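You operate a simulated robot arm through the tools that you are given. There is no shell and no other tool. Be economical: measure what you need, move in short steps, check, and stop when the job is done.

The job below is to be done with a simulated two-armed robot. You get a single attempt, and the scene is never put back.

## Task
Fold the napkin in half and put it in the top linen drawer.
Fine: shut the drawer.

It is judged by the outcome, as a careful person would: the job done as asked, and still so three seconds after it is handed in. It fails if anything else is knocked over, pushed out of place, dropped, spilled or broken. Flat cloth is picked up by pressing the open fingertips on it (5 to 10 N) and closing them slowly along it; thin cloth reads only 2 to 8 mm in the jaws.

## Robot
Two 6-joint arms with two-finger parallel grippers on one trunk, on a base that drives. Base frame: it is fixed to the floor where the robot stands at the start and does not move with it; the origin is under the middle of the robot, x ahead of it, y to its left, z up. Lengths are in mm, angles in degrees, forces in N, time in s.
The left shoulder is at the start at [70, 166, 1430], the right one opposite. Places, roughly: folding top [600, 0, 900]; top linen drawer [500, 0, 800]; top linen drawer inside [600, 0, 700]. Payload 3.91 kg a hand.
The tool frame of a hand sits at the grasp point between the pads (the TCP): z along the fingers, y along the line on which they close. The tips reach 30 mm beyond it. Largest opening 110 mm; finger width 20, thickness 10; the body of the gripper, 48 by 112 mm, starts 55 mm behind the TCP.
Orientation is that of the tool frame in the base frame, as a unit quaternion [x, y, z, w]. With the fingers straight down and closing along the base's y, the tool's x points along the base's -x, its y along +y and its z along -z.

## Interface
- The arms move only by the tool play_rows. It takes "left_commands", "right_commands" or both (then of equal length, played together; a hand with none holds still); each is a list of rows, each an object of numbers (a shift or turn left out is 0, a gripper value left out holds the last): "gripper": the opening, from 0 (shut) to 1 (fully open); "x", "y", "z": the shift along the tool's x, y, z in mm; "ax", "ay", "az": the turn, a rotation vector about the tool's x, y, z in degrees. In form: [{"gripper": .., "x": .., "y": .., "z": .., "ax": .., "ay": .., "az": ..}, ...]. A call has 1 to 8 rows; each row is the pose to reach, as a shift and turn from the pose commanded when the call began, along the tool's axes at that moment. Rows are played at 5 a second. More than 50 mm and 8.6 degrees between two rows, or a gripper value outside its range, and nothing of the call is played. Where a pose cannot be reached the arm comes as near as it can. A force on the tool above 40 N (or 10 N above the force at the start of the call, whichever is more), or a blocked arm, ends the call early, and 0.2 s more pass. Each finger travels about 108 mm/s and halts on what it meets, pressing with about 43 N; the grip force reading is that of the motor and also rises with nothing between the fingers. The clock runs only during rows and for 0.2 s after the last one: add rows that repeat a pose to give the fingers time. The reply holds the time, the measured pose of the TCP, the force on the tool along the base axes, the opening and the grip force, in the units named above and with some noise, and new pictures: "views" is both (left out), scene, wrist or none (wrist: the cameras of the hands that moved).
- Cameras (640 x 400 px; columns grow to the right, rows downward): "scene" is now at [95.1, 34.6, 1615.5]; the picture's right is [0.62, -0.78, 0.00], its down [-0.72, -0.58, -0.38] and it looks along [0.30, 0.24, -0.92] (base axes); focal length 250 px, centre (320, 200). "left" rides on the left gripper at [77, -7, -115] in its tool frame; the picture's right is [0.09, 1.00, 0.00], its down [-0.80, 0.07, -0.59] and it looks along [-0.59, 0.05, 0.80] (tool axes); focal length 270 px, centre (320, 200). "right" rides on the right gripper at [77, 7, -114] in its tool frame; the picture's right is [-0.09, 1.00, 0.00], its down [-0.80, -0.07, -0.59] and it looks along [-0.59, -0.05, 0.80] (tool axes); focal length 270 px, centre (320, 200). There is no depth. A picture from a camera that has moved, and an enlarged one, comes with that camera's place and axes in the base frame and with its lens.
- move_column(by): slides the trunk up (or, below 0, down) by that many mm; the arms and the scene camera ride with it, the base frame stays. It gives what a move gives, with no picture.
- roll_base(legs): drives the robot by 1 to 6 legs, each [ahead, left, turn to the left] in mm, mm and degrees, along the robot's own axes; the way and the turn of a leg run together, so that a leg with both is an arc; at most 1500 mm and 180 degrees a leg. The arms and the cameras ride along, it lands a little off, and it stops where it bumps. It gives what a move gives, and a new picture of the scene camera.
- pan_tilt(pan, tilt): turns the head with the scene camera to pan (to the left, within 86 degrees either way) and tilt (down, from -29 to 69), counted from straight ahead of the robot. It gives what a move gives, and a new picture of the scene camera.
- enlarge(camera, box): a new picture of the part [left, top, right, bottom] of that camera's present view, enlarged. It takes no simulated time.
- finish_job(): hands the job in; it is judged then, once.

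Go step by step. Nothing tells you exact positions but the pictures and the camera data: compare them with the known pose of the tool, close in by small moves and look again before you grip or let go. The budget is 120 turns and 260 pictures, counting those below and the enlarged ones. Unless the task says otherwise, let go and move clear before handing in, and close with one line.

The tools are called as a command line: name --argument value ..., lists and objects as JSON in quotes. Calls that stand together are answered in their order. play_rows: Moves the arms, as the interface text tells. Its arguments: {"type":"object","properties":{"left_commands":{"type":"array"},"right_commands":{"type":"array"},"views":{"type":"string","enum":["both","scene","wrist","none"]}},"required":[]} The other tools are called the same way: move_column (by) slides the trunk up or down; roll_base (legs) drives the base; pan_tilt (pan, tilt) turns the head that bears the scene camera; enlarge (camera, box) takes an enlarged picture of a part of a camera's view; finish_job () hands the job in.

At the start:

```text
t: 0.0
left_eef_pos: [651.2, 233.2, 1040.1]
left_tcp_rot: [0.0, 1.0, 0.0, 0.0]
left_contact_force: [0.1, -0.3, 0.3]
left_finger_gap: 109.9
left_finger_force: 0.1
right_eef_pos: [642.9, -233.6, 1039.7]
right_tcp_rot: [0.0, 1.0, 0.0, 0.0]
right_contact_force: [-0.1, 0.0, 0.4]
right_finger_gap: 109.8
right_finger_force: 0.0
trunk travel left (down, up): [-925.0, 15.0]
robot x, y, heading: [-1.5, 0.2, -0.1]
head pan, tilt: [38.6, 67.4]
```

scene: 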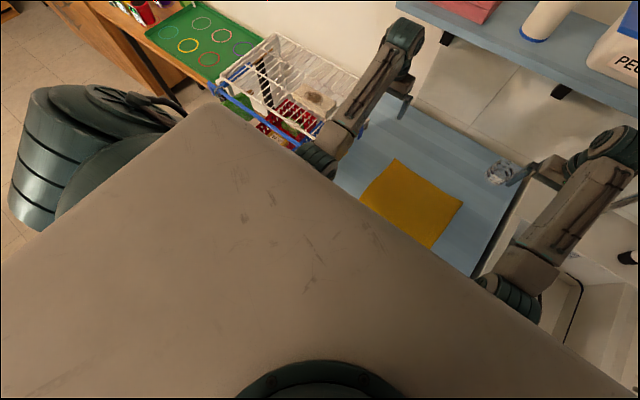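
right: 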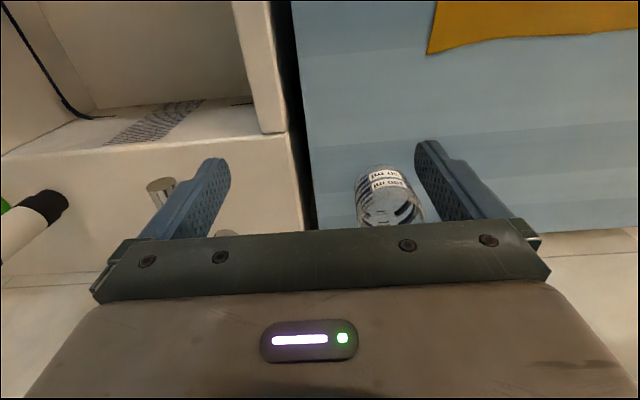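
left: 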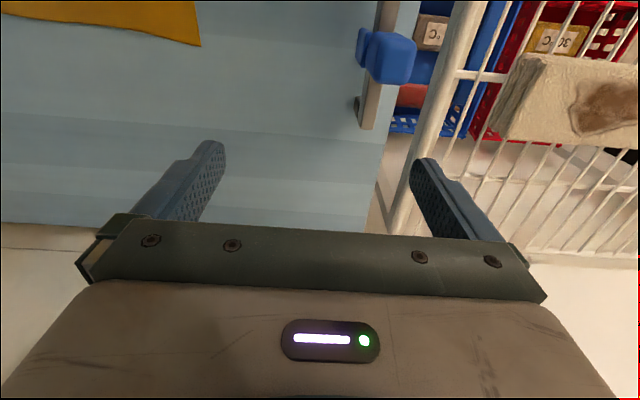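

I see an ochre napkin on the blue folding top, with a glass jar at the right edge. I'll turn the head straight ahead to see the napkin and the drawer better.

pan_tilt --pan 0 --tilt 55

```text
t: 1.1
left_eef_pos: [651.2, 232.1, 1040.5]
left_tcp_rot: [0.0, 1.0, 0.001, 0.001]
left_contact_force: [-0.3, -0.7, 0.0]
left_finger_gap: 110.1
left_finger_force: 0.1
right_eef_pos: [642.7, -234.9, 1040.6]
right_tcp_rot: [0.0, 1.0, 0.0, 0.0]
right_contact_force: [0.2, -0.2, -0.2]
right_finger_gap: 110.1
right_finger_force: 0.0
trunk travel left (down, up): [-925.0, 15.0]
robot x, y, heading: [-0.2, -0.0, -0.1]
head pan, tilt: [0.0, 55.0]
camera scene: at [122.2, -1.4, 1629.6], right [0.0, -1.0, 0.0], down [-0.82, 0.0, -0.57], along [0.57, 0.0, -0.82], focal length 250 px, centre (320, 200)
```

scene: 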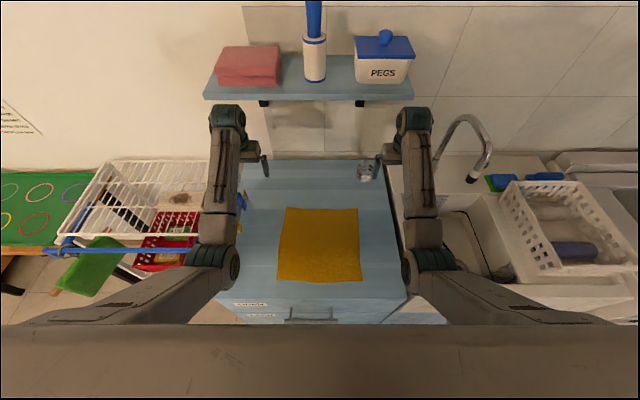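

The napkin spans roughly x 343–595, y −128–122 at z≈900. The drawers face me at x≈290. I'll look at their front more closely.

enlarge --camera "scene" --box '[200, 190, 440, 340]'

roll_base --legs '[[-400, 0, 0]]'

```text
2.67 times, centred on (320, 265) of scene
camera zoom: at [122.2, -1.4, 1629.6], right [0.0, -1.0, 0.0], down [-0.82, 0.0, -0.57], along [0.57, 0.0, -0.82], focal length 667 px, centre (320, 27)
```

zoom: 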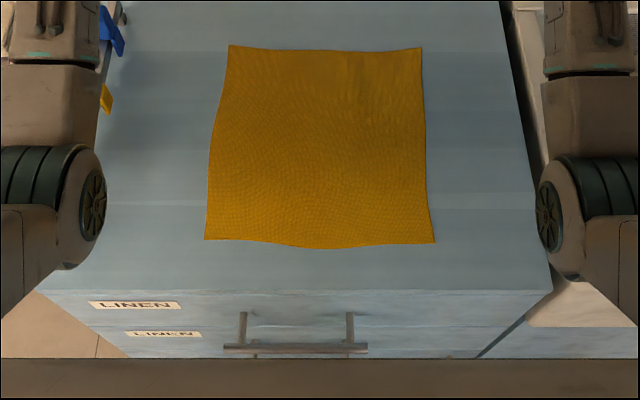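

```text
t: 3.5
left_eef_pos: [255.2, 233.8, 1037.9]
left_tcp_rot: [-0.001, 1.0, 0.001, -0.001]
left_contact_force: [0.5, -0.4, -0.5]
left_finger_gap: 110.0
left_finger_force: 0.1
right_eef_pos: [247.0, -232.4, 1038.6]
right_tcp_rot: [0.0, 1.0, 0.0, -0.001]
right_contact_force: [0.1, -0.2, 0.6]
right_finger_gap: 110.0
right_finger_force: 0.0
trunk travel left (down, up): [-925.0, 15.0]
robot x, y, heading: [-394.3, -1.7, -0.0]
head pan, tilt: [0.0, 55.0]
camera scene: at [-273.1, -1.7, 1629.4], right [0.0, -1.0, 0.0], down [-0.82, 0.0, -0.57], along [0.57, 0.0, -0.82], focal length 250 px, centre (320, 200)
```

scene: 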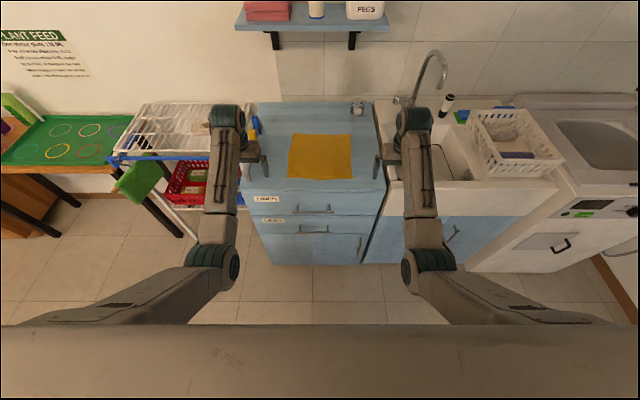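

From two views the handle bar is at about x 257, z 791, y −57..110, and the top at about z 890. I'll fold first, so I drive back and look with the wrist cameras above the far corners.

roll_base --legs '[[394, 2, 0]]'

play_rows --left_commands '[{"x": 20, "y": -45}, {"x": 40, "y": -90}, {"x": 65, "y": -130}, {"x": 65, "y": -142}]' --right_commands '[{"x": 20, "y": 45}, {"x": 40, "y": 90}, {"x": 60, "y": 130}, {"x": 60, "y": 136}]'

```text
t: 6.0
left_eef_pos: [649.3, 232.9, 1039.1]
left_tcp_rot: [0.001, 1.0, 0.0, 0.001]
left_contact_force: [0.2, 0.3, -0.2]
left_finger_gap: 109.8
left_finger_force: 0.1
right_eef_pos: [639.0, -234.0, 1041.4]
right_tcp_rot: [0.001, 1.0, 0.001, 0.001]
right_contact_force: [0.0, 0.4, -0.6]
right_finger_gap: 109.6
right_finger_force: 0.1
trunk travel left (down, up): [-925.0, 15.0]
robot x, y, heading: [-3.9, -0.4, -0.4]
head pan, tilt: [0.0, 55.0]
camera scene: at [117.8, 0.1, 1629.8], right [0.0, -1.0, 0.0], down [-0.82, 0.0, -0.57], along [0.57, 0.0, -0.82], focal length 250 px, centre (320, 200)
```

scene: 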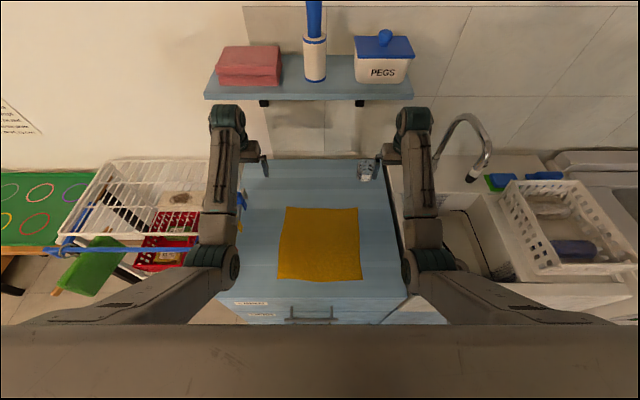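

```text
t: 7.0
left_eef_pos: [600.7, 140.2, 1042.6]
left_tcp_rot: [-0.018, 0.999, 0.04, 0.016]
left_contact_force: [0.7, -0.2, 0.3]
left_finger_gap: 109.9
left_finger_force: 0.0
left hand out of reach, approached as far as the arm can: row 2, 3
right_eef_pos: [596.8, -140.6, 1038.3]
right_tcp_rot: [0.017, 0.999, -0.035, 0.013]
right_contact_force: [-0.7, -0.3, 0.1]
right_finger_gap: 110.0
right_finger_force: 0.1
right hand out of reach, approached as far as the arm can: row 1, 2, 3, 4
trunk travel left (down, up): [-925.0, 15.0]
robot x, y, heading: [-3.5, -0.1, -0.3]
head pan, tilt: [0.0, 55.0]
camera scene: at [122.2, 0.2, 1629.4], right [0.0, -1.0, 0.0], down [-0.82, 0.0, -0.57], along [0.57, 0.0, -0.82], focal length 250 px, centre (320, 200)
camera right: at [517.3, -122.6, 1150.2], right [0.12, 0.99, -0.07], down [0.78, -0.05, 0.62], along [0.61, -0.13, -0.78], focal length 270 px, centre (320, 200)
camera left: at [521.4, 121.7, 1153.4], right [-0.13, 0.99, 0.07], down [0.78, 0.05, 0.62], along [0.61, 0.14, -0.78], focal length 270 px, centre (320, 200)
```

scene: 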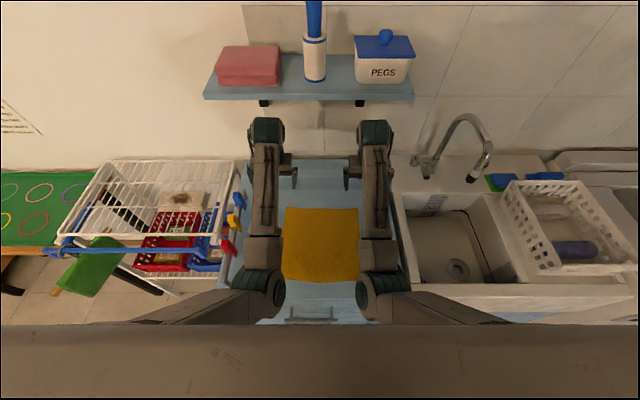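
right: 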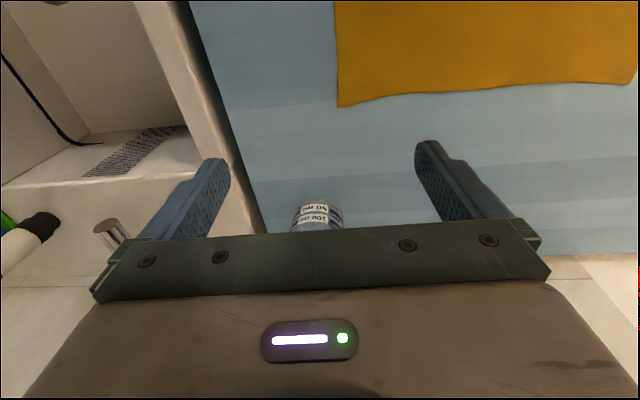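
left: 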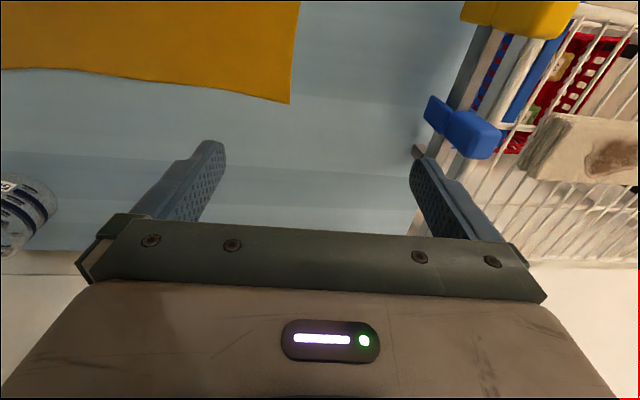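

The hand can't come closer to the trunk at this height (a minimum-reach limit), so I'll raise the column and stand about 240 mm further back.

move_column --by 14

roll_base --legs '[[-220, 0, 0.3]]'

play_rows --left_commands '[{"x": -45, "y": 0}, {"x": -90, "y": -10}, {"x": -135, "y": -20}, {"x": -180, "y": -25}, {"x": -190, "y": -30}]' --right_commands '[{"x": -45, "y": 0}, {"x": -90, "y": 10}, {"x": -135, "y": 20}, {"x": -180, "y": 25}, {"x": -190, "y": 30}]'

```text
t: 7.6
left_eef_pos: [599.5, 141.8, 1056.6]
left_tcp_rot: [-0.018, 0.999, 0.04, 0.016]
left_contact_force: [0.6, -0.2, 0.6]
left_finger_gap: 110.2
left_finger_force: 0.0
right_eef_pos: [595.4, -140.2, 1052.4]
right_tcp_rot: [0.017, 0.999, -0.036, 0.013]
right_contact_force: [0.0, 0.6, -0.7]
right_finger_gap: 109.8
right_finger_force: 0.0
trunk travel left (down, up): [-939.0, 1.0]
robot x, y, heading: [1.5, -0.6, -0.3]
head pan, tilt: [0.0, 55.0]
```

```text
t: 9.3
left_eef_pos: [380.1, 145.4, 1052.4]
left_tcp_rot: [-0.023, 0.999, 0.04, 0.01]
left_contact_force: [1.7, -0.5, -0.1]
left_finger_gap: 110.0
left_finger_force: 0.1
right_eef_pos: [375.8, -137.6, 1047.7]
right_tcp_rot: [0.015, 0.999, -0.037, 0.01]
right_contact_force: [0.0, 0.0, 0.3]
right_finger_gap: 110.0
right_finger_force: 0.1
trunk travel left (down, up): [-939.0, 1.0]
robot x, y, heading: [-221.9, 0.0, 0.4]
head pan, tilt: [0.0, 55.0]
camera scene: at [-95.5, 0.4, 1643.2], right [0.01, -1.0, 0.0], down [-0.82, 0.0, -0.57], along [0.57, 0.0, -0.82], focal length 250 px, centre (320, 200)
```

scene: 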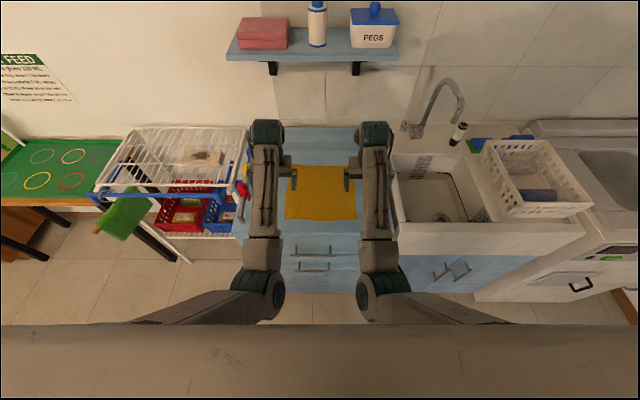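

```text
t: 10.5
left_eef_pos: [569.4, 124.5, 1055.2]
left_tcp_rot: [-0.022, 0.999, 0.04, 0.01]
left_contact_force: [0.4, 0.2, 0.5]
left_finger_gap: 109.9
left_finger_force: 0.0
right_eef_pos: [567.1, -113.3, 1052.9]
right_tcp_rot: [0.015, 0.999, -0.037, 0.012]
right_contact_force: [0.8, -0.4, -0.4]
right_finger_gap: 110.0
right_finger_force: 0.1
trunk travel left (down, up): [-939.0, 1.0]
robot x, y, heading: [-220.6, 1.6, 0.3]
head pan, tilt: [0.0, 55.0]
camera scene: at [-97.4, 0.4, 1643.3], right [0.01, -1.0, 0.0], down [-0.82, 0.0, -0.57], along [0.57, 0.0, -0.82], focal length 250 px, centre (320, 200)
camera right: at [488.2, -96.5, 1163.9], right [0.12, 0.99, -0.07], down [0.79, -0.05, 0.62], along [0.61, -0.13, -0.78], focal length 270 px, centre (320, 200)
camera left: at [489.9, 105.1, 1166.3], right [-0.13, 0.99, 0.08], down [0.78, 0.06, 0.62], along [0.61, 0.14, -0.78], focal length 270 px, centre (320, 200)
```

scene: 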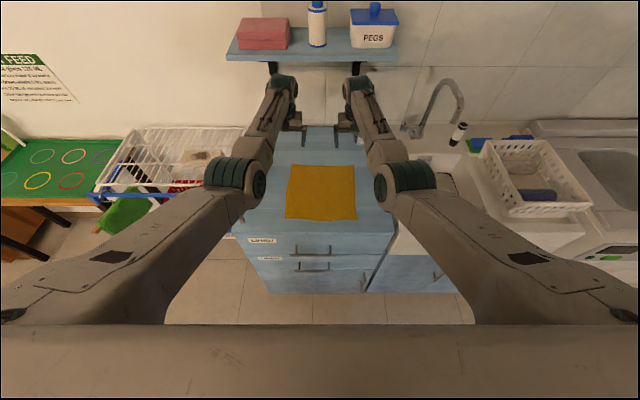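
right: 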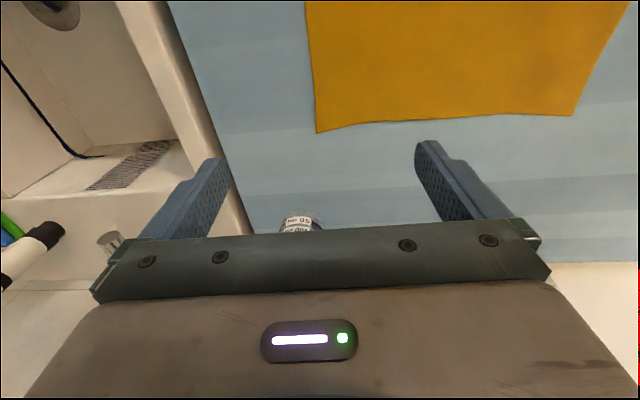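
left: 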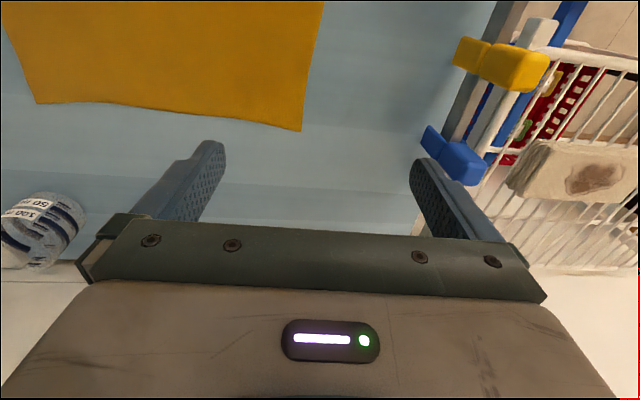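

The cloth top is at about z 880; far edge x≈610, y −132…118. I'll level the hands, narrow the fingers and descend above the far corners.

play_rows --left_commands '[{"gripper": 0.41, "x": -14, "y": -25, "z": 30, "ax": 2.3, "ay": 0.5, "az": 1.2}, {"x": -28, "y": -50, "z": 65, "ax": 4.6, "ay": 1, "az": 2.5}, {"x": -28, "y": -50, "z": 100, "ax": 4.6, "ay": 1, "az": 2.5}, {"x": -28, "y": -50, "z": 100, "ax": 4.6, "ay": 1, "az": 2.5}]' --right_commands '[{"gripper": 0.41, "x": -15, "y": 15, "z": 30, "ax": -2.2, "ay": 0.6, "az": -0.8}, {"x": -30, "y": 31, "z": 65, "ax": -4.3, "ay": 1.3, "az": -1.7}, {"x": -30, "y": 31, "z": 100, "ax": -4.3, "ay": 1.3, "az": -1.7}, {"x": -30, "y": 31, "z": 100, "ax": -4.3, "ay": 1.3, "az": -1.7}]' --views "both"

```text
t: 11.5
left_eef_pos: [540.9, 90.6, 968.8]
left_tcp_rot: [0.0, 1.0, 0.001, 0.004]
left_contact_force: [-0.6, 0.7, 0.0]
left_finger_gap: 45.2
left_finger_force: 0.0
left hand out of reach, approached as far as the arm can: row 1, 2, 3, 4
right_eef_pos: [543.4, -96.7, 967.9]
right_tcp_rot: [0.0, 1.0, 0.0, 0.001]
right_contact_force: [0.3, 0.8, -0.2]
right_finger_gap: 45.0
right_finger_force: 0.0
right hand out of reach, approached as far as the arm can: row 1, 2, 3, 4
trunk travel left (down, up): [-939.0, 1.0]
robot x, y, heading: [-223.3, 1.5, 0.5]
head pan, tilt: [0.0, 55.0]
camera scene: at [-100.3, -0.2, 1643.8], right [0.01, -1.0, 0.0], down [-0.82, 0.0, -0.57], along [0.57, 0.0, -0.82], focal length 250 px, centre (320, 200)
camera right: at [466.7, -90.7, 1081.9], right [0.09, 1.0, 0.0], down [0.8, -0.07, 0.6], along [0.59, -0.05, -0.8], focal length 270 px, centre (320, 200)
camera left: at [463.8, 83.6, 1083.3], right [-0.09, 1.0, 0.0], down [0.8, 0.07, 0.6], along [0.6, 0.05, -0.8], focal length 270 px, centre (320, 200)
```

scene: 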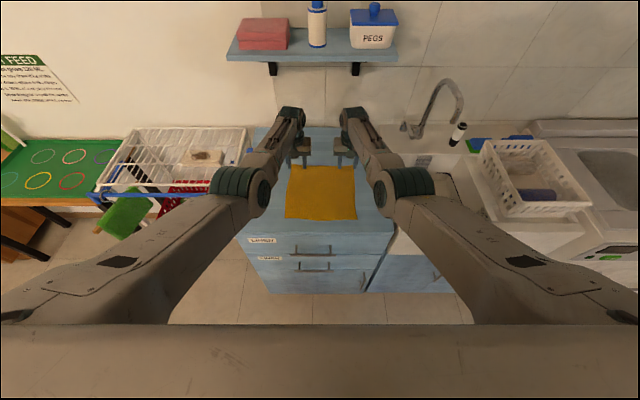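
right: 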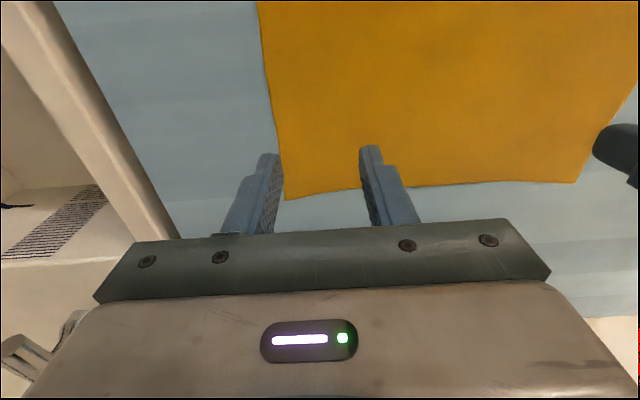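
left: 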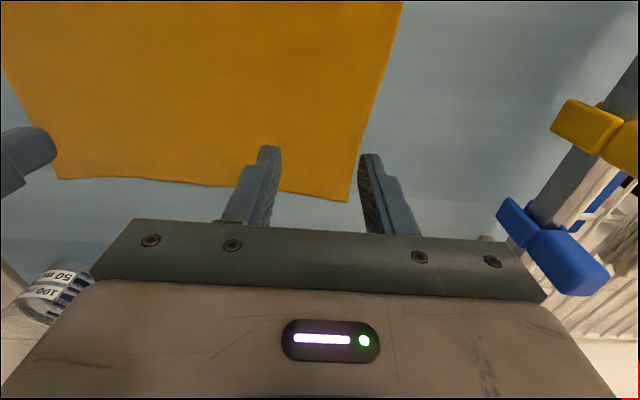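

The arm's window at this height is about 600–760 mm ahead of the robot, so I'll drive ~110 mm forward for the grasp and use the base for the long fold travel.

roll_base --legs '[[113, 0, -0.4]]'

play_rows --left_commands '[{"x": 25, "y": -3, "z": 10}, {"x": 48, "y": -7, "z": 25}, {"x": 48, "y": -7, "z": 35}, {"x": 48, "y": -7, "z": 35}]' --right_commands '[{"x": 25, "y": 3, "z": 10}, {"x": 50, "y": 7, "z": 25}, {"x": 50, "y": 7, "z": 35}, {"x": 50, "y": 7, "z": 35}]' --views "wrist"

```text
t: 12.7
left_eef_pos: [652.2, 85.9, 973.2]
left_tcp_rot: [0.003, 1.0, 0.0, 0.005]
left_contact_force: [-0.4, -0.5, 0.7]
left_finger_gap: 45.2
left_finger_force: 0.0
right_eef_pos: [652.5, -100.2, 971.2]
right_tcp_rot: [0.003, 1.0, 0.0, 0.002]
right_contact_force: [0.0, -0.5, 0.2]
right_finger_gap: 45.0
right_finger_force: 0.1
trunk travel left (down, up): [-939.0, 1.0]
robot x, y, heading: [-108.2, 0.5, -0.0]
head pan, tilt: [0.0, 55.0]
camera scene: at [6.8, -0.2, 1644.2], right [0.0, -1.0, 0.0], down [-0.82, 0.0, -0.58], along [0.58, 0.0, -0.82], focal length 250 px, centre (320, 200)
```

scene: 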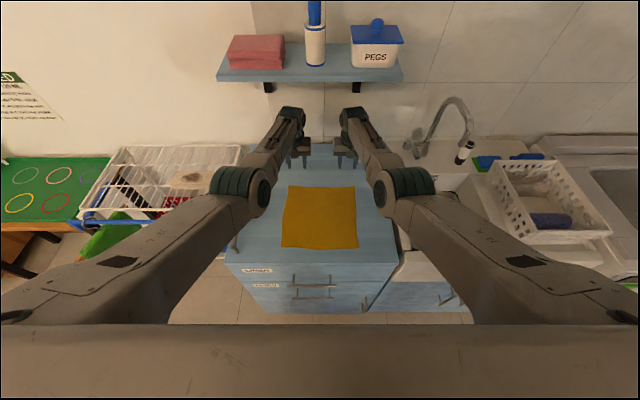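

```text
t: 13.7
left_eef_pos: [608.2, 80.4, 933.6]
left_tcp_rot: [0.004, 1.0, 0.0, 0.002]
left_contact_force: [0.7, -0.7, 1.1]
left_finger_gap: 45.1
left_finger_force: 0.0
right_eef_pos: [607.3, -95.1, 931.4]
right_tcp_rot: [0.003, 1.0, 0.001, 0.0]
right_contact_force: [0.9, 0.3, 0.3]
right_finger_gap: 44.8
right_finger_force: 0.0
trunk travel left (down, up): [-939.0, 1.0]
robot x, y, heading: [-110.5, -1.3, -0.3]
head pan, tilt: [0.0, 55.0]
camera right: at [530.5, -87.2, 1045.9], right [0.09, 1.0, 0.0], down [0.8, -0.08, 0.59], along [0.59, -0.05, -0.8], focal length 270 px, centre (320, 200)
camera left: at [530.2, 73.8, 1047.0], right [-0.08, 1.0, 0.0], down [0.8, 0.07, 0.6], along [0.6, 0.05, -0.8], focal length 270 px, centre (320, 200)
```

right: 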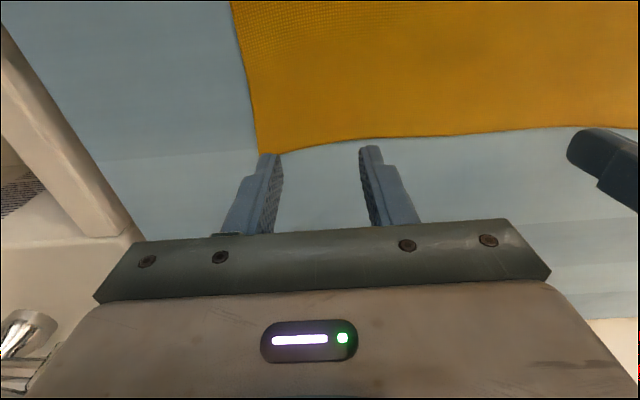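
left: 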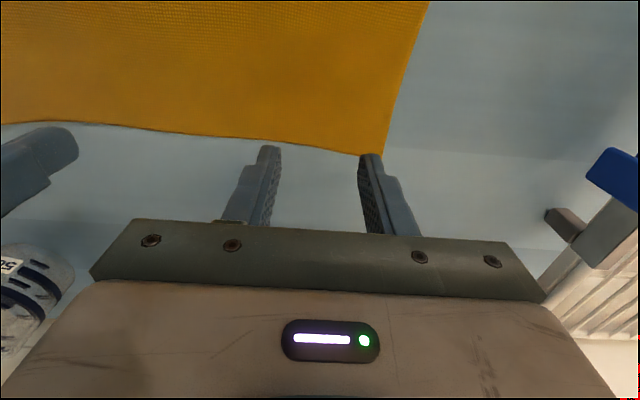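

Corners read at about (614, 107) and (610, −136). I'll nudge both hands in a little and descend slowly to contact.

play_rows --left_commands '[{"x": 5, "y": -8, "z": 5}, {"x": 5, "y": -8, "z": 12}, {"x": 5, "y": -8, "z": 18}, {"x": 5, "y": -8, "z": 22}, {"x": 5, "y": -8, "z": 22}]' --right_commands '[{"x": 8, "y": 0, "z": 5}, {"x": 8, "y": 0, "z": 12}, {"x": 8, "y": 0, "z": 17}, {"x": 8, "y": 0, "z": 20}, {"x": 8, "y": 0, "z": 20}]' --views "wrist"

```text
t: 14.9
left_eef_pos: [602.4, 71.5, 912.1]
left_tcp_rot: [0.003, 1.0, 0.0, 0.003]
left_contact_force: [0.6, 0.6, 0.0]
left_finger_gap: 45.3
left_finger_force: 0.0
right_eef_pos: [598.5, -93.7, 910.5]
right_tcp_rot: [0.003, 1.0, 0.001, 0.0]
right_contact_force: [0.1, 0.2, -0.4]
right_finger_gap: 45.0
right_finger_force: 0.1
trunk travel left (down, up): [-939.0, 1.0]
robot x, y, heading: [-104.4, 2.8, -0.1]
head pan, tilt: [0.0, 55.0]
camera right: at [521.5, -86.7, 1026.3], right [0.09, 1.0, 0.0], down [0.8, -0.08, 0.59], along [0.59, -0.05, -0.8], focal length 270 px, centre (320, 200)
camera left: at [525.2, 65.5, 1025.4], right [-0.08, 1.0, 0.0], down [0.8, 0.07, 0.6], along [0.6, 0.05, -0.8], focal length 270 px, centre (320, 200)
```

right: 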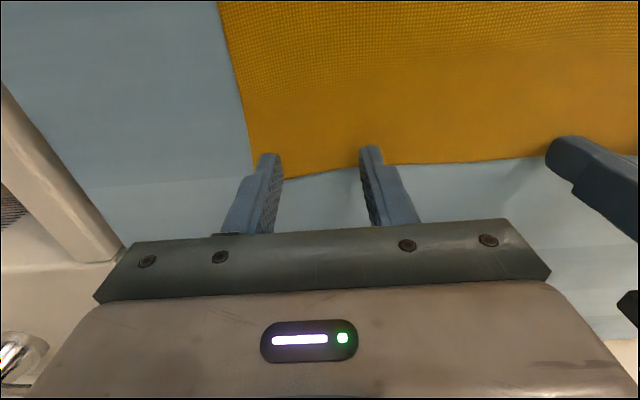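
left: 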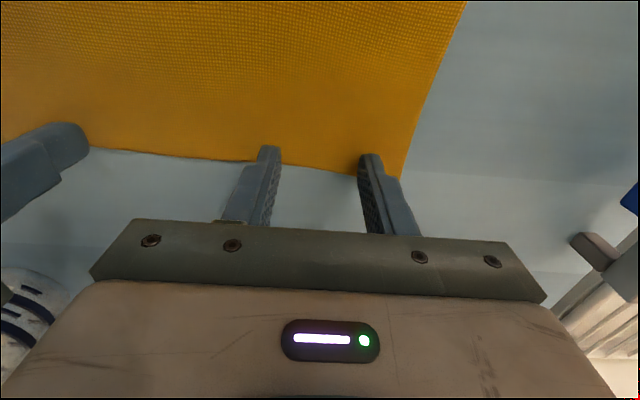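

play_rows --left_commands '[{"y": 8, "z": 2}, {"y": 12, "z": 5}, {"y": 12, "z": 7}, {"y": 12, "z": 7}]' --right_commands '[{"y": -3, "z": 2}, {"y": -3, "z": 4}, {"y": -3, "z": 6}, {"y": -3, "z": 6}]' --views "none"

```text
t: 15.9
left_eef_pos: [600.3, 81.9, 910.2]
left_tcp_rot: [0.004, 1.0, 0.0, 0.008]
left_contact_force: [4.2, -9.1, 23.6]
left_finger_gap: 45.2
left_finger_force: 0.0
right_eef_pos: [596.6, -98.0, 911.6]
right_tcp_rot: [0.003, 1.0, 0.002, 0.005]
right_contact_force: [3.5, 6.3, 13.3]
right_finger_gap: 42.7
right_finger_force: 0.0
trunk travel left (down, up): [-939.0, 1.0]
robot x, y, heading: [-108.7, 2.5, -0.0]
head pan, tilt: [0.0, 55.0]
```

play_rows --left_commands '[{"z": -3.2}, {"z": -3.2}]' --right_commands '[{"z": -1.2}, {"z": -1.2}]' --views "none"

```text
t: 16.5
left_eef_pos: [598.7, 85.4, 911.4]
left_tcp_rot: [0.003, 1.0, 0.001, 0.004]
left_contact_force: [2.5, -3.5, 15.1]
left_finger_gap: 45.2
left_finger_force: 0.4
right_eef_pos: [596.0, -97.8, 911.3]
right_tcp_rot: [0.002, 1.0, 0.001, 0.004]
right_contact_force: [4.1, 4.8, 18.3]
right_finger_gap: 42.8
right_finger_force: 0.1
trunk travel left (down, up): [-939.0, 1.0]
robot x, y, heading: [-107.7, 3.9, -0.1]
head pan, tilt: [0.0, 55.0]
```

play_rows --left_commands '[{"z": -1.8}, {"z": -1.8}]' --right_commands '[{"z": -2.2}, {"z": -2.2}]' --views "wrist"

```text
t: 17.1
left_eef_pos: [599.4, 84.5, 911.0]
left_tcp_rot: [0.004, 1.0, 0.0, 0.003]
left_contact_force: [-1.1, -2.8, 4.0]
left_finger_gap: 45.5
left_finger_force: 0.0
right_eef_pos: [595.4, -97.3, 910.5]
right_tcp_rot: [0.002, 1.0, 0.001, 0.001]
right_contact_force: [1.9, 4.1, 14.0]
right_finger_gap: 42.7
right_finger_force: 0.1
trunk travel left (down, up): [-939.0, 1.0]
robot x, y, heading: [-112.2, 1.9, -0.1]
head pan, tilt: [0.0, 55.0]
camera right: at [518.6, -89.7, 1025.3], right [0.09, 1.0, 0.0], down [0.8, -0.08, 0.6], along [0.59, -0.05, -0.8], focal length 270 px, centre (320, 200)
camera left: at [522.0, 78.1, 1024.4], right [-0.08, 1.0, 0.0], down [0.8, 0.06, 0.6], along [0.6, 0.05, -0.8], focal length 270 px, centre (320, 200)
```

right: 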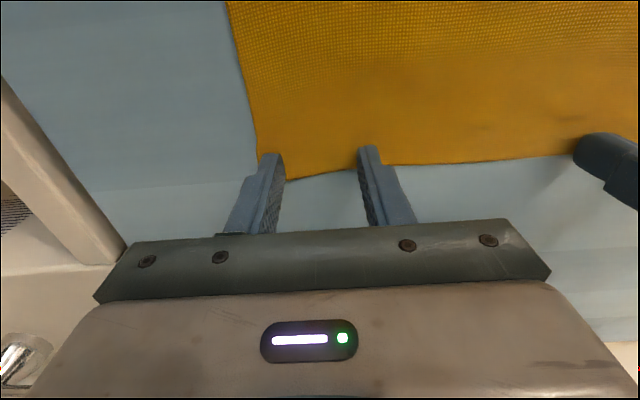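
left: 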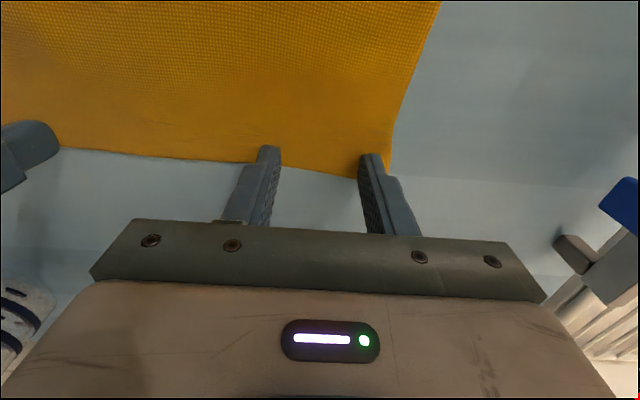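

Contact is good. Now I close both grippers slowly with light pressure.

play_rows --left_commands '[{"gripper": 0.38, "z": 0.7}, {"gripper": 0.35, "z": 0.7}, {"gripper": 0.32, "z": 0.7}, {"gripper": 0.29, "z": 0.7}, {"gripper": 0.26, "z": 0.7}, {"gripper": 0.23, "z": 0.7}, {"gripper": 0.2, "z": 0.7}, {"gripper": 0.17, "z": 0.7}]' --right_commands '[{"gripper": 0.36, "z": -1}, {"gripper": 0.33, "z": -1}, {"gripper": 0.3, "z": -1}, {"gripper": 0.27, "z": -1}, {"gripper": 0.25, "z": -1}, {"gripper": 0.22, "z": -1}, {"gripper": 0.19, "z": -1}, {"gripper": 0.16, "z": -1}]' --views "wrist"

```text
t: 18.9
left_eef_pos: [601.2, 84.0, 911.4]
left_tcp_rot: [0.004, 1.0, 0.0, 0.005]
left_contact_force: [-0.7, 0.2, 7.2]
left_finger_gap: 17.8
left_finger_force: 0.0
right_eef_pos: [597.4, -97.2, 912.8]
right_tcp_rot: [0.002, 1.0, 0.001, 0.001]
right_contact_force: [0.3, 0.7, 0.2]
right_finger_gap: 17.6
right_finger_force: 0.0
trunk travel left (down, up): [-939.0, 1.0]
robot x, y, heading: [-109.7, 3.3, -0.3]
head pan, tilt: [0.0, 55.0]
camera right: at [520.0, -90.1, 1025.7], right [0.09, 1.0, 0.0], down [0.8, -0.08, 0.6], along [0.59, -0.05, -0.8], focal length 270 px, centre (320, 200)
camera left: at [523.9, 77.4, 1024.2], right [-0.08, 1.0, 0.0], down [0.8, 0.06, 0.6], along [0.6, 0.05, -0.8], focal length 270 px, centre (320, 200)
```

right: 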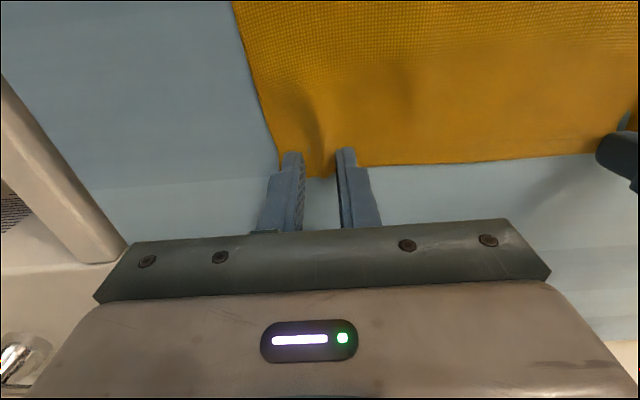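
left: 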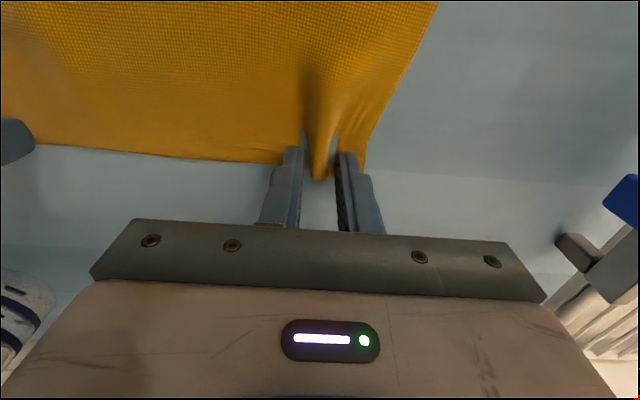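

Both ridges are forming. I'll add slight pressure on the right and finish closing.

play_rows --left_commands '[{"gripper": 0.16}, {"gripper": 0.13}, {"gripper": 0.1}, {"gripper": 0.07}, {"gripper": 0.04}, {"gripper": 0.01}, {"gripper": 0}, {"gripper": 0}]' --right_commands '[{"gripper": 0.16, "z": 1.6}, {"gripper": 0.13, "z": 1.6}, {"gripper": 0.1, "z": 1.6}, {"gripper": 0.07, "z": 1.6}, {"gripper": 0.04, "z": 1.6}, {"gripper": 0.01, "z": 1.6}, {"gripper": 0, "z": 1.6}, {"gripper": 0, "z": 1.6}]' --views "wrist"

```text
t: 20.7
left_eef_pos: [600.9, 84.8, 912.1]
left_tcp_rot: [0.003, 1.0, -0.001, 0.003]
left_contact_force: [0.8, -2.4, 1.0]
left_finger_gap: 1.3
left_finger_force: 41.5
right_eef_pos: [597.1, -96.2, 912.8]
right_tcp_rot: [0.003, 1.0, 0.001, 0.001]
right_contact_force: [0.4, 3.6, 14.8]
right_finger_gap: 1.7
right_finger_force: 41.7
trunk travel left (down, up): [-939.0, 1.0]
robot x, y, heading: [-111.2, 1.9, -0.0]
head pan, tilt: [0.0, 55.0]
camera right: at [519.3, -89.3, 1025.3], right [0.09, 1.0, 0.0], down [0.8, -0.08, 0.6], along [0.6, -0.05, -0.8], focal length 270 px, centre (320, 200)
camera left: at [522.8, 78.1, 1024.4], right [-0.08, 1.0, 0.0], down [0.8, 0.07, 0.6], along [0.6, 0.05, -0.8], focal length 270 px, centre (320, 200)
```

right: 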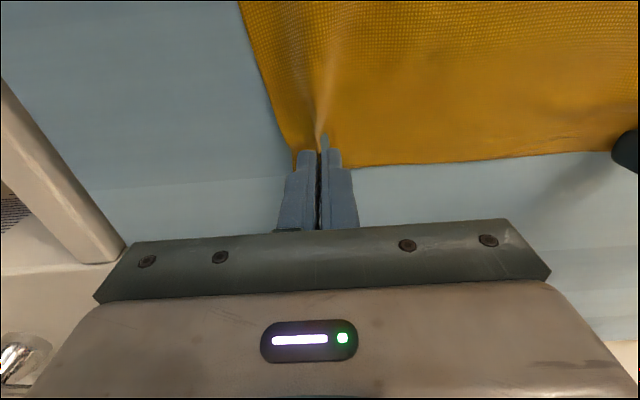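
left: 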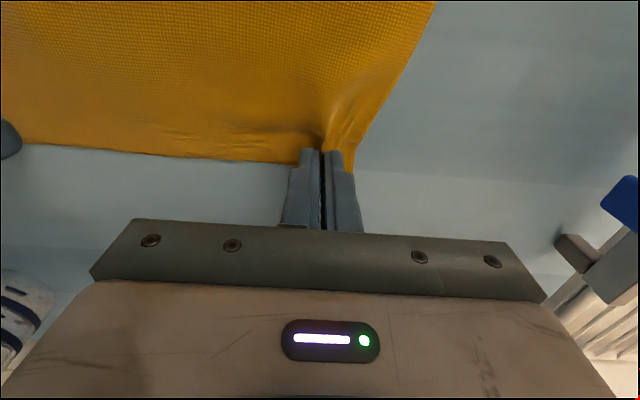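

The gaps read a bit small (1.3 and 1.7). I'll test with a small lift.

play_rows --left_commands '[{"z": -8, "x": 2}, {"z": -16, "x": 4}, {"z": -25, "x": 6}, {"z": -25, "x": 6}]' --right_commands '[{"z": -8, "x": 2}, {"z": -16, "x": 4}, {"z": -25, "x": 6}, {"z": -25, "x": 6}]' --views "wrist"

```text
t: 21.7
left_eef_pos: [597.1, 82.6, 934.3]
left_tcp_rot: [0.004, 1.0, 0.001, 0.004]
left_contact_force: [1.2, -2.1, -0.3]
left_finger_gap: 1.9
left_finger_force: 41.2
right_eef_pos: [593.4, -96.7, 933.2]
right_tcp_rot: [0.002, 1.0, 0.001, -0.001]
right_contact_force: [0.1, 1.4, -0.1]
right_finger_gap: 1.5
right_finger_force: 41.5
trunk travel left (down, up): [-939.0, 1.0]
robot x, y, heading: [-110.7, 1.2, 0.2]
head pan, tilt: [0.0, 55.0]
camera right: at [515.8, -89.8, 1048.1], right [0.09, 1.0, 0.0], down [0.8, -0.08, 0.59], along [0.59, -0.05, -0.8], focal length 270 px, centre (320, 200)
camera left: at [519.5, 77.1, 1047.6], right [-0.08, 1.0, 0.0], down [0.8, 0.06, 0.6], along [0.6, 0.05, -0.8], focal length 270 px, centre (320, 200)
```

right: 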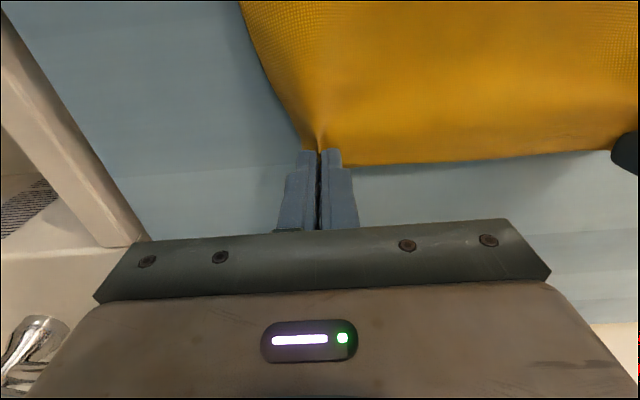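
left: 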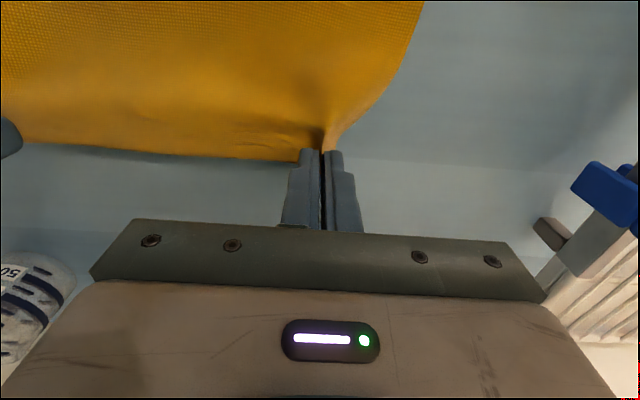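

Both corners are held. Next I lift along an arc while pitching the tips toward me.

play_rows --left_commands '[{"x": 8, "z": -14, "ay": 5}, {"x": 18, "z": -28, "ay": 10}, {"x": 30, "z": -40, "ay": 15}, {"x": 44, "z": -50, "ay": 20}, {"x": 60, "z": -58, "ay": 25}, {"x": 76, "z": -64, "ay": 30}, {"x": 92, "z": -68, "ay": 35}, {"x": 105, "z": -70, "ay": 40}]' --right_commands '[{"x": 8, "z": -14, "ay": 5}, {"x": 18, "z": -28, "ay": 10}, {"x": 30, "z": -40, "ay": 15}, {"x": 44, "z": -50, "ay": 20}, {"x": 60, "z": -58, "ay": 25}, {"x": 76, "z": -64, "ay": 30}, {"x": 92, "z": -68, "ay": 35}, {"x": 105, "z": -70, "ay": 40}]'

```text
t: 23.5
left_eef_pos: [518.3, 75.6, 986.9]
left_tcp_rot: [0.002, 0.941, 0.001, -0.339]
left_contact_force: [0.9, 0.0, -0.3]
left_finger_gap: 1.7
left_finger_force: 41.8
left hand out of reach, approached as far as the arm can: row 6, 7, 8
right_eef_pos: [522.3, -87.9, 984.8]
right_tcp_rot: [0.003, 0.94, 0.002, -0.342]
right_contact_force: [0.1, 1.2, 0.2]
right_finger_gap: 1.5
right_finger_force: 41.2
right hand out of reach, approached as far as the arm can: row 5, 6, 7, 8
trunk travel left (down, up): [-939.0, 1.0]
robot x, y, heading: [-110.3, 2.0, -0.1]
head pan, tilt: [0.0, 55.0]
camera scene: at [12.8, -0.2, 1643.6], right [0.0, -1.0, 0.0], down [-0.82, 0.0, -0.57], along [0.57, 0.0, -0.82], focal length 250 px, centre (320, 200)
camera right: at [536.5, -81.8, 1122.5], right [0.07, 1.0, -0.06], down [1.0, -0.08, -0.06], along [-0.06, -0.05, -1.0], focal length 270 px, centre (320, 200)
camera left: at [533.6, 68.9, 1123.5], right [-0.06, 1.0, 0.06], down [1.0, 0.06, -0.05], along [-0.06, 0.05, -1.0], focal length 270 px, centre (320, 200)
```

scene: 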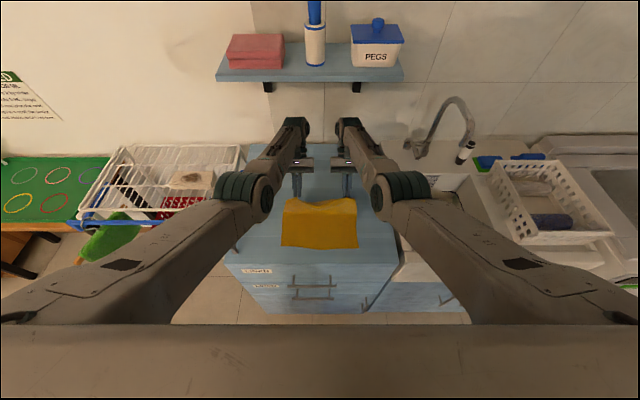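
right: 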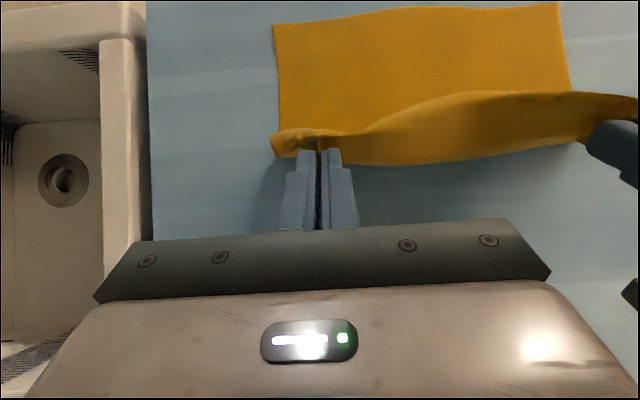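
left: 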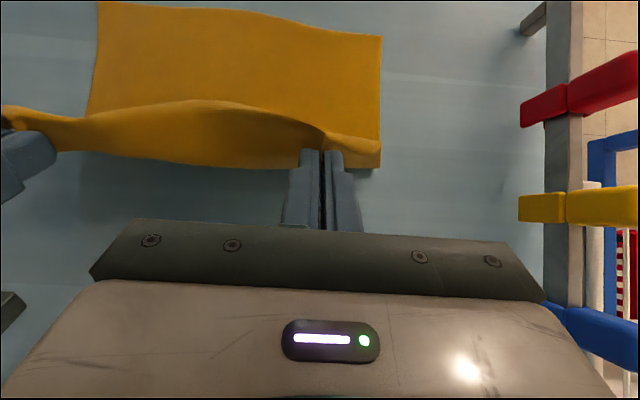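

The fold is going nicely; hands are pitched 40°. Now I back the base ~140 mm to carry the edge over the near edge.

roll_base --legs '[[-143, 0, 0]]'

enlarge --camera "left" --box '[0, 0, 640, 400]'

enlarge --camera "right" --box '[0, 0, 640, 400]'

```text
t: 24.9
left_eef_pos: [379.6, 76.1, 984.9]
left_tcp_rot: [0.003, 0.94, 0.001, -0.341]
left_contact_force: [0.8, -0.2, -0.2]
left_finger_gap: 1.8
left_finger_force: 41.5
right_eef_pos: [382.0, -88.3, 983.4]
right_tcp_rot: [0.002, 0.939, 0.002, -0.343]
right_contact_force: [0.2, 0.2, -0.5]
right_finger_gap: 1.7
right_finger_force: 41.4
trunk travel left (down, up): [-939.0, 1.0]
robot x, y, heading: [-254.8, 2.2, 0.0]
head pan, tilt: [0.0, 55.0]
camera scene: at [-125.3, 0.0, 1643.2], right [0.0, -1.0, 0.0], down [-0.82, 0.0, -0.57], along [0.57, 0.0, -0.82], focal length 250 px, centre (320, 200)
```

scene: 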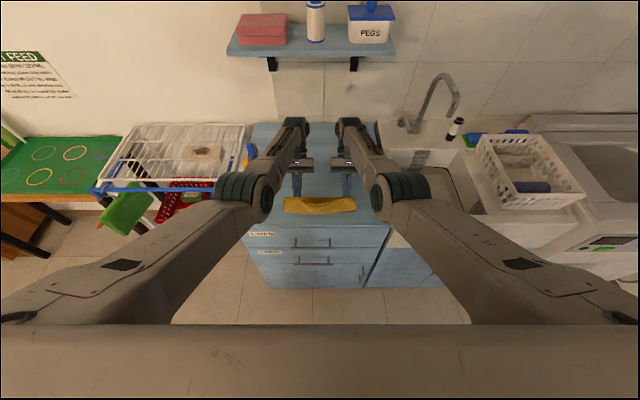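

```text
1.00 times, centred on (320, 200) of left
camera zoom: at [394.0, 69.2, 1121.6], right [-0.06, 1.0, 0.06], down [1.0, 0.06, -0.06], along [-0.06, 0.05, -1.0], focal length 270 px, centre (320, 200)
```

zoom: 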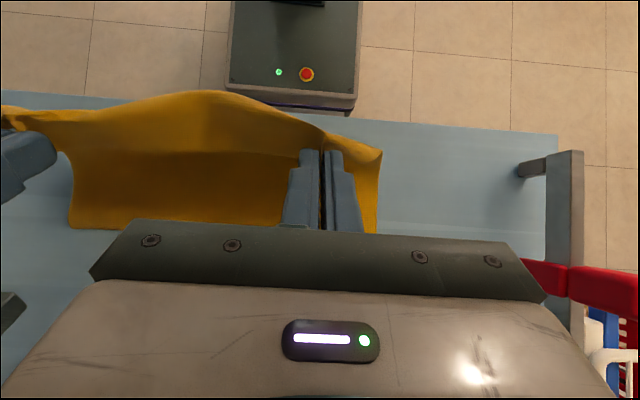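

```text
1.00 times, centred on (320, 200) of right
camera zoom: at [397.0, -81.4, 1120.6], right [0.07, 1.0, -0.06], down [1.0, -0.08, -0.06], along [-0.07, -0.05, -1.0], focal length 270 px, centre (320, 200)
```

zoom: 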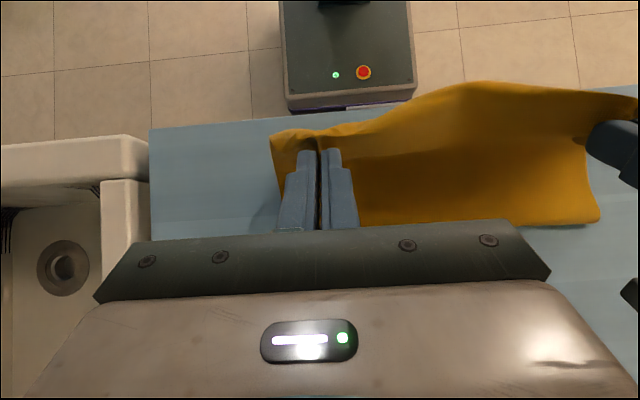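

enlarge --camera "scene" --box '[240, 160, 400, 260]'

```text
4.00 times, centred on (320, 210) of scene
camera zoom: at [-125.3, 0.0, 1643.2], right [0.0, -1.0, 0.0], down [-0.82, 0.0, -0.57], along [0.57, 0.0, -0.82], focal length 1000 px, centre (320, 160)
```

zoom: 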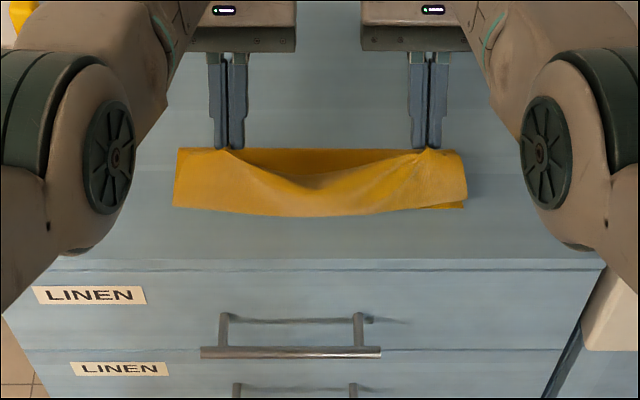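

The hands moved too low, so the sheet bulged forward and the fold line sits at x≈412 instead of ≈478. I'll raise and spread the hands, then go back forward to hang the flap taut above x≈478 and redo the second half of the arc.

play_rows --left_commands '[{"x": 6, "y": 3, "z": -18}, {"x": 12, "y": 6, "z": -36}, {"x": 18, "y": 8, "z": -53}, {"x": 18, "y": 8, "z": -53}]' --right_commands '[{"x": 6, "y": -3, "z": -18}, {"x": 12, "y": -6, "z": -36}, {"x": 18, "y": -8, "z": -53}, {"x": 18, "y": -8, "z": -53}]' --views "none"

roll_base --legs '[[90, 0, 0]]'

enlarge --camera "scene" --box '[240, 160, 400, 260]'

enlarge --camera "left" --box '[0, 0, 640, 400]'

```text
t: 25.9
left_eef_pos: [402.7, 82.2, 1036.9]
left_tcp_rot: [0.003, 0.94, 0.002, -0.34]
left_contact_force: [-0.1, 0.2, -0.1]
left_finger_gap: 1.9
left_finger_force: 42.0
left hand out of reach, approached as far as the arm can: row 1, 2, 3, 4
right_eef_pos: [404.6, -95.3, 1034.9]
right_tcp_rot: [0.003, 0.939, 0.002, -0.343]
right_contact_force: [-1.1, 0.0, -0.1]
right_finger_gap: 1.8
right_finger_force: 41.8
right hand out of reach, approached as far as the arm can: row 2, 3, 4
trunk travel left (down, up): [-939.0, 1.0]
robot x, y, heading: [-251.2, 2.6, -0.2]
head pan, tilt: [0.0, 55.0]
```

```text
t: 27.0
left_eef_pos: [488.0, 82.6, 1041.7]
left_tcp_rot: [0.002, 0.942, 0.001, -0.336]
left_contact_force: [-1.1, 1.0, -0.3]
left_finger_gap: 1.8
left_finger_force: 41.8
right_eef_pos: [489.2, -94.3, 1039.1]
right_tcp_rot: [0.002, 0.941, 0.001, -0.339]
right_contact_force: [0.2, 0.2, 0.7]
right_finger_gap: 1.6
right_finger_force: 41.9
trunk travel left (down, up): [-939.0, 1.0]
robot x, y, heading: [-163.2, 3.3, 0.1]
head pan, tilt: [0.0, 55.0]
camera scene: at [-50.1, 0.0, 1644.6], right [0.0, -1.0, 0.0], down [-0.82, 0.0, -0.58], along [0.58, 0.0, -0.82], focal length 250 px, centre (320, 200)
```

scene: 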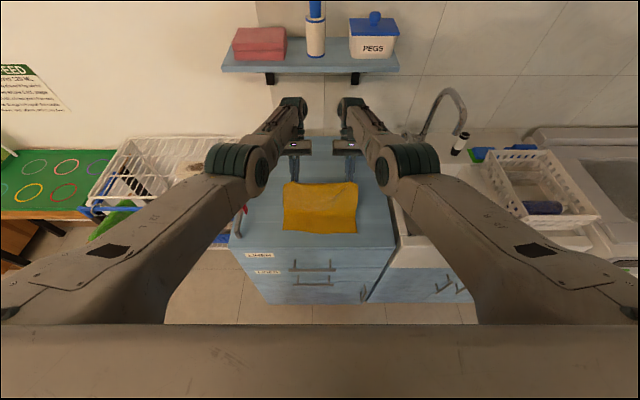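

```text
4.00 times, centred on (320, 210) of scene
camera zoom: at [-50.1, 0.0, 1644.6], right [0.0, -1.0, 0.0], down [-0.82, 0.0, -0.58], along [0.58, 0.0, -0.82], focal length 1000 px, centre (320, 160)
```

zoom: 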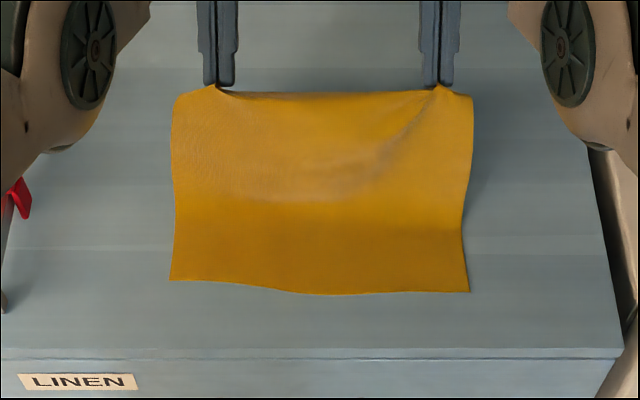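

```text
1.00 times, centred on (320, 200) of left
camera zoom: at [500.5, 75.6, 1177.7], right [-0.06, 1.0, 0.06], down [1.0, 0.06, -0.05], along [-0.05, 0.05, -1.0], focal length 270 px, centre (320, 200)
```

zoom: 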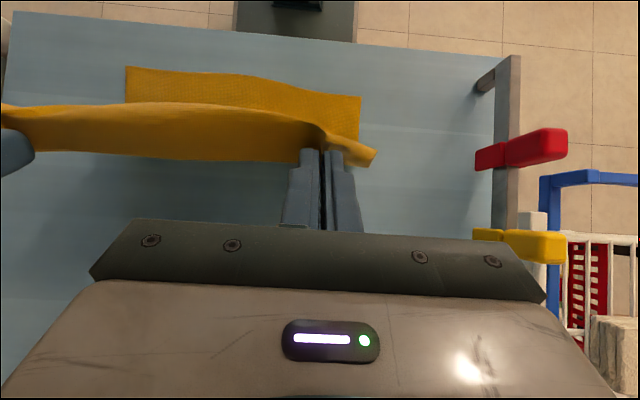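

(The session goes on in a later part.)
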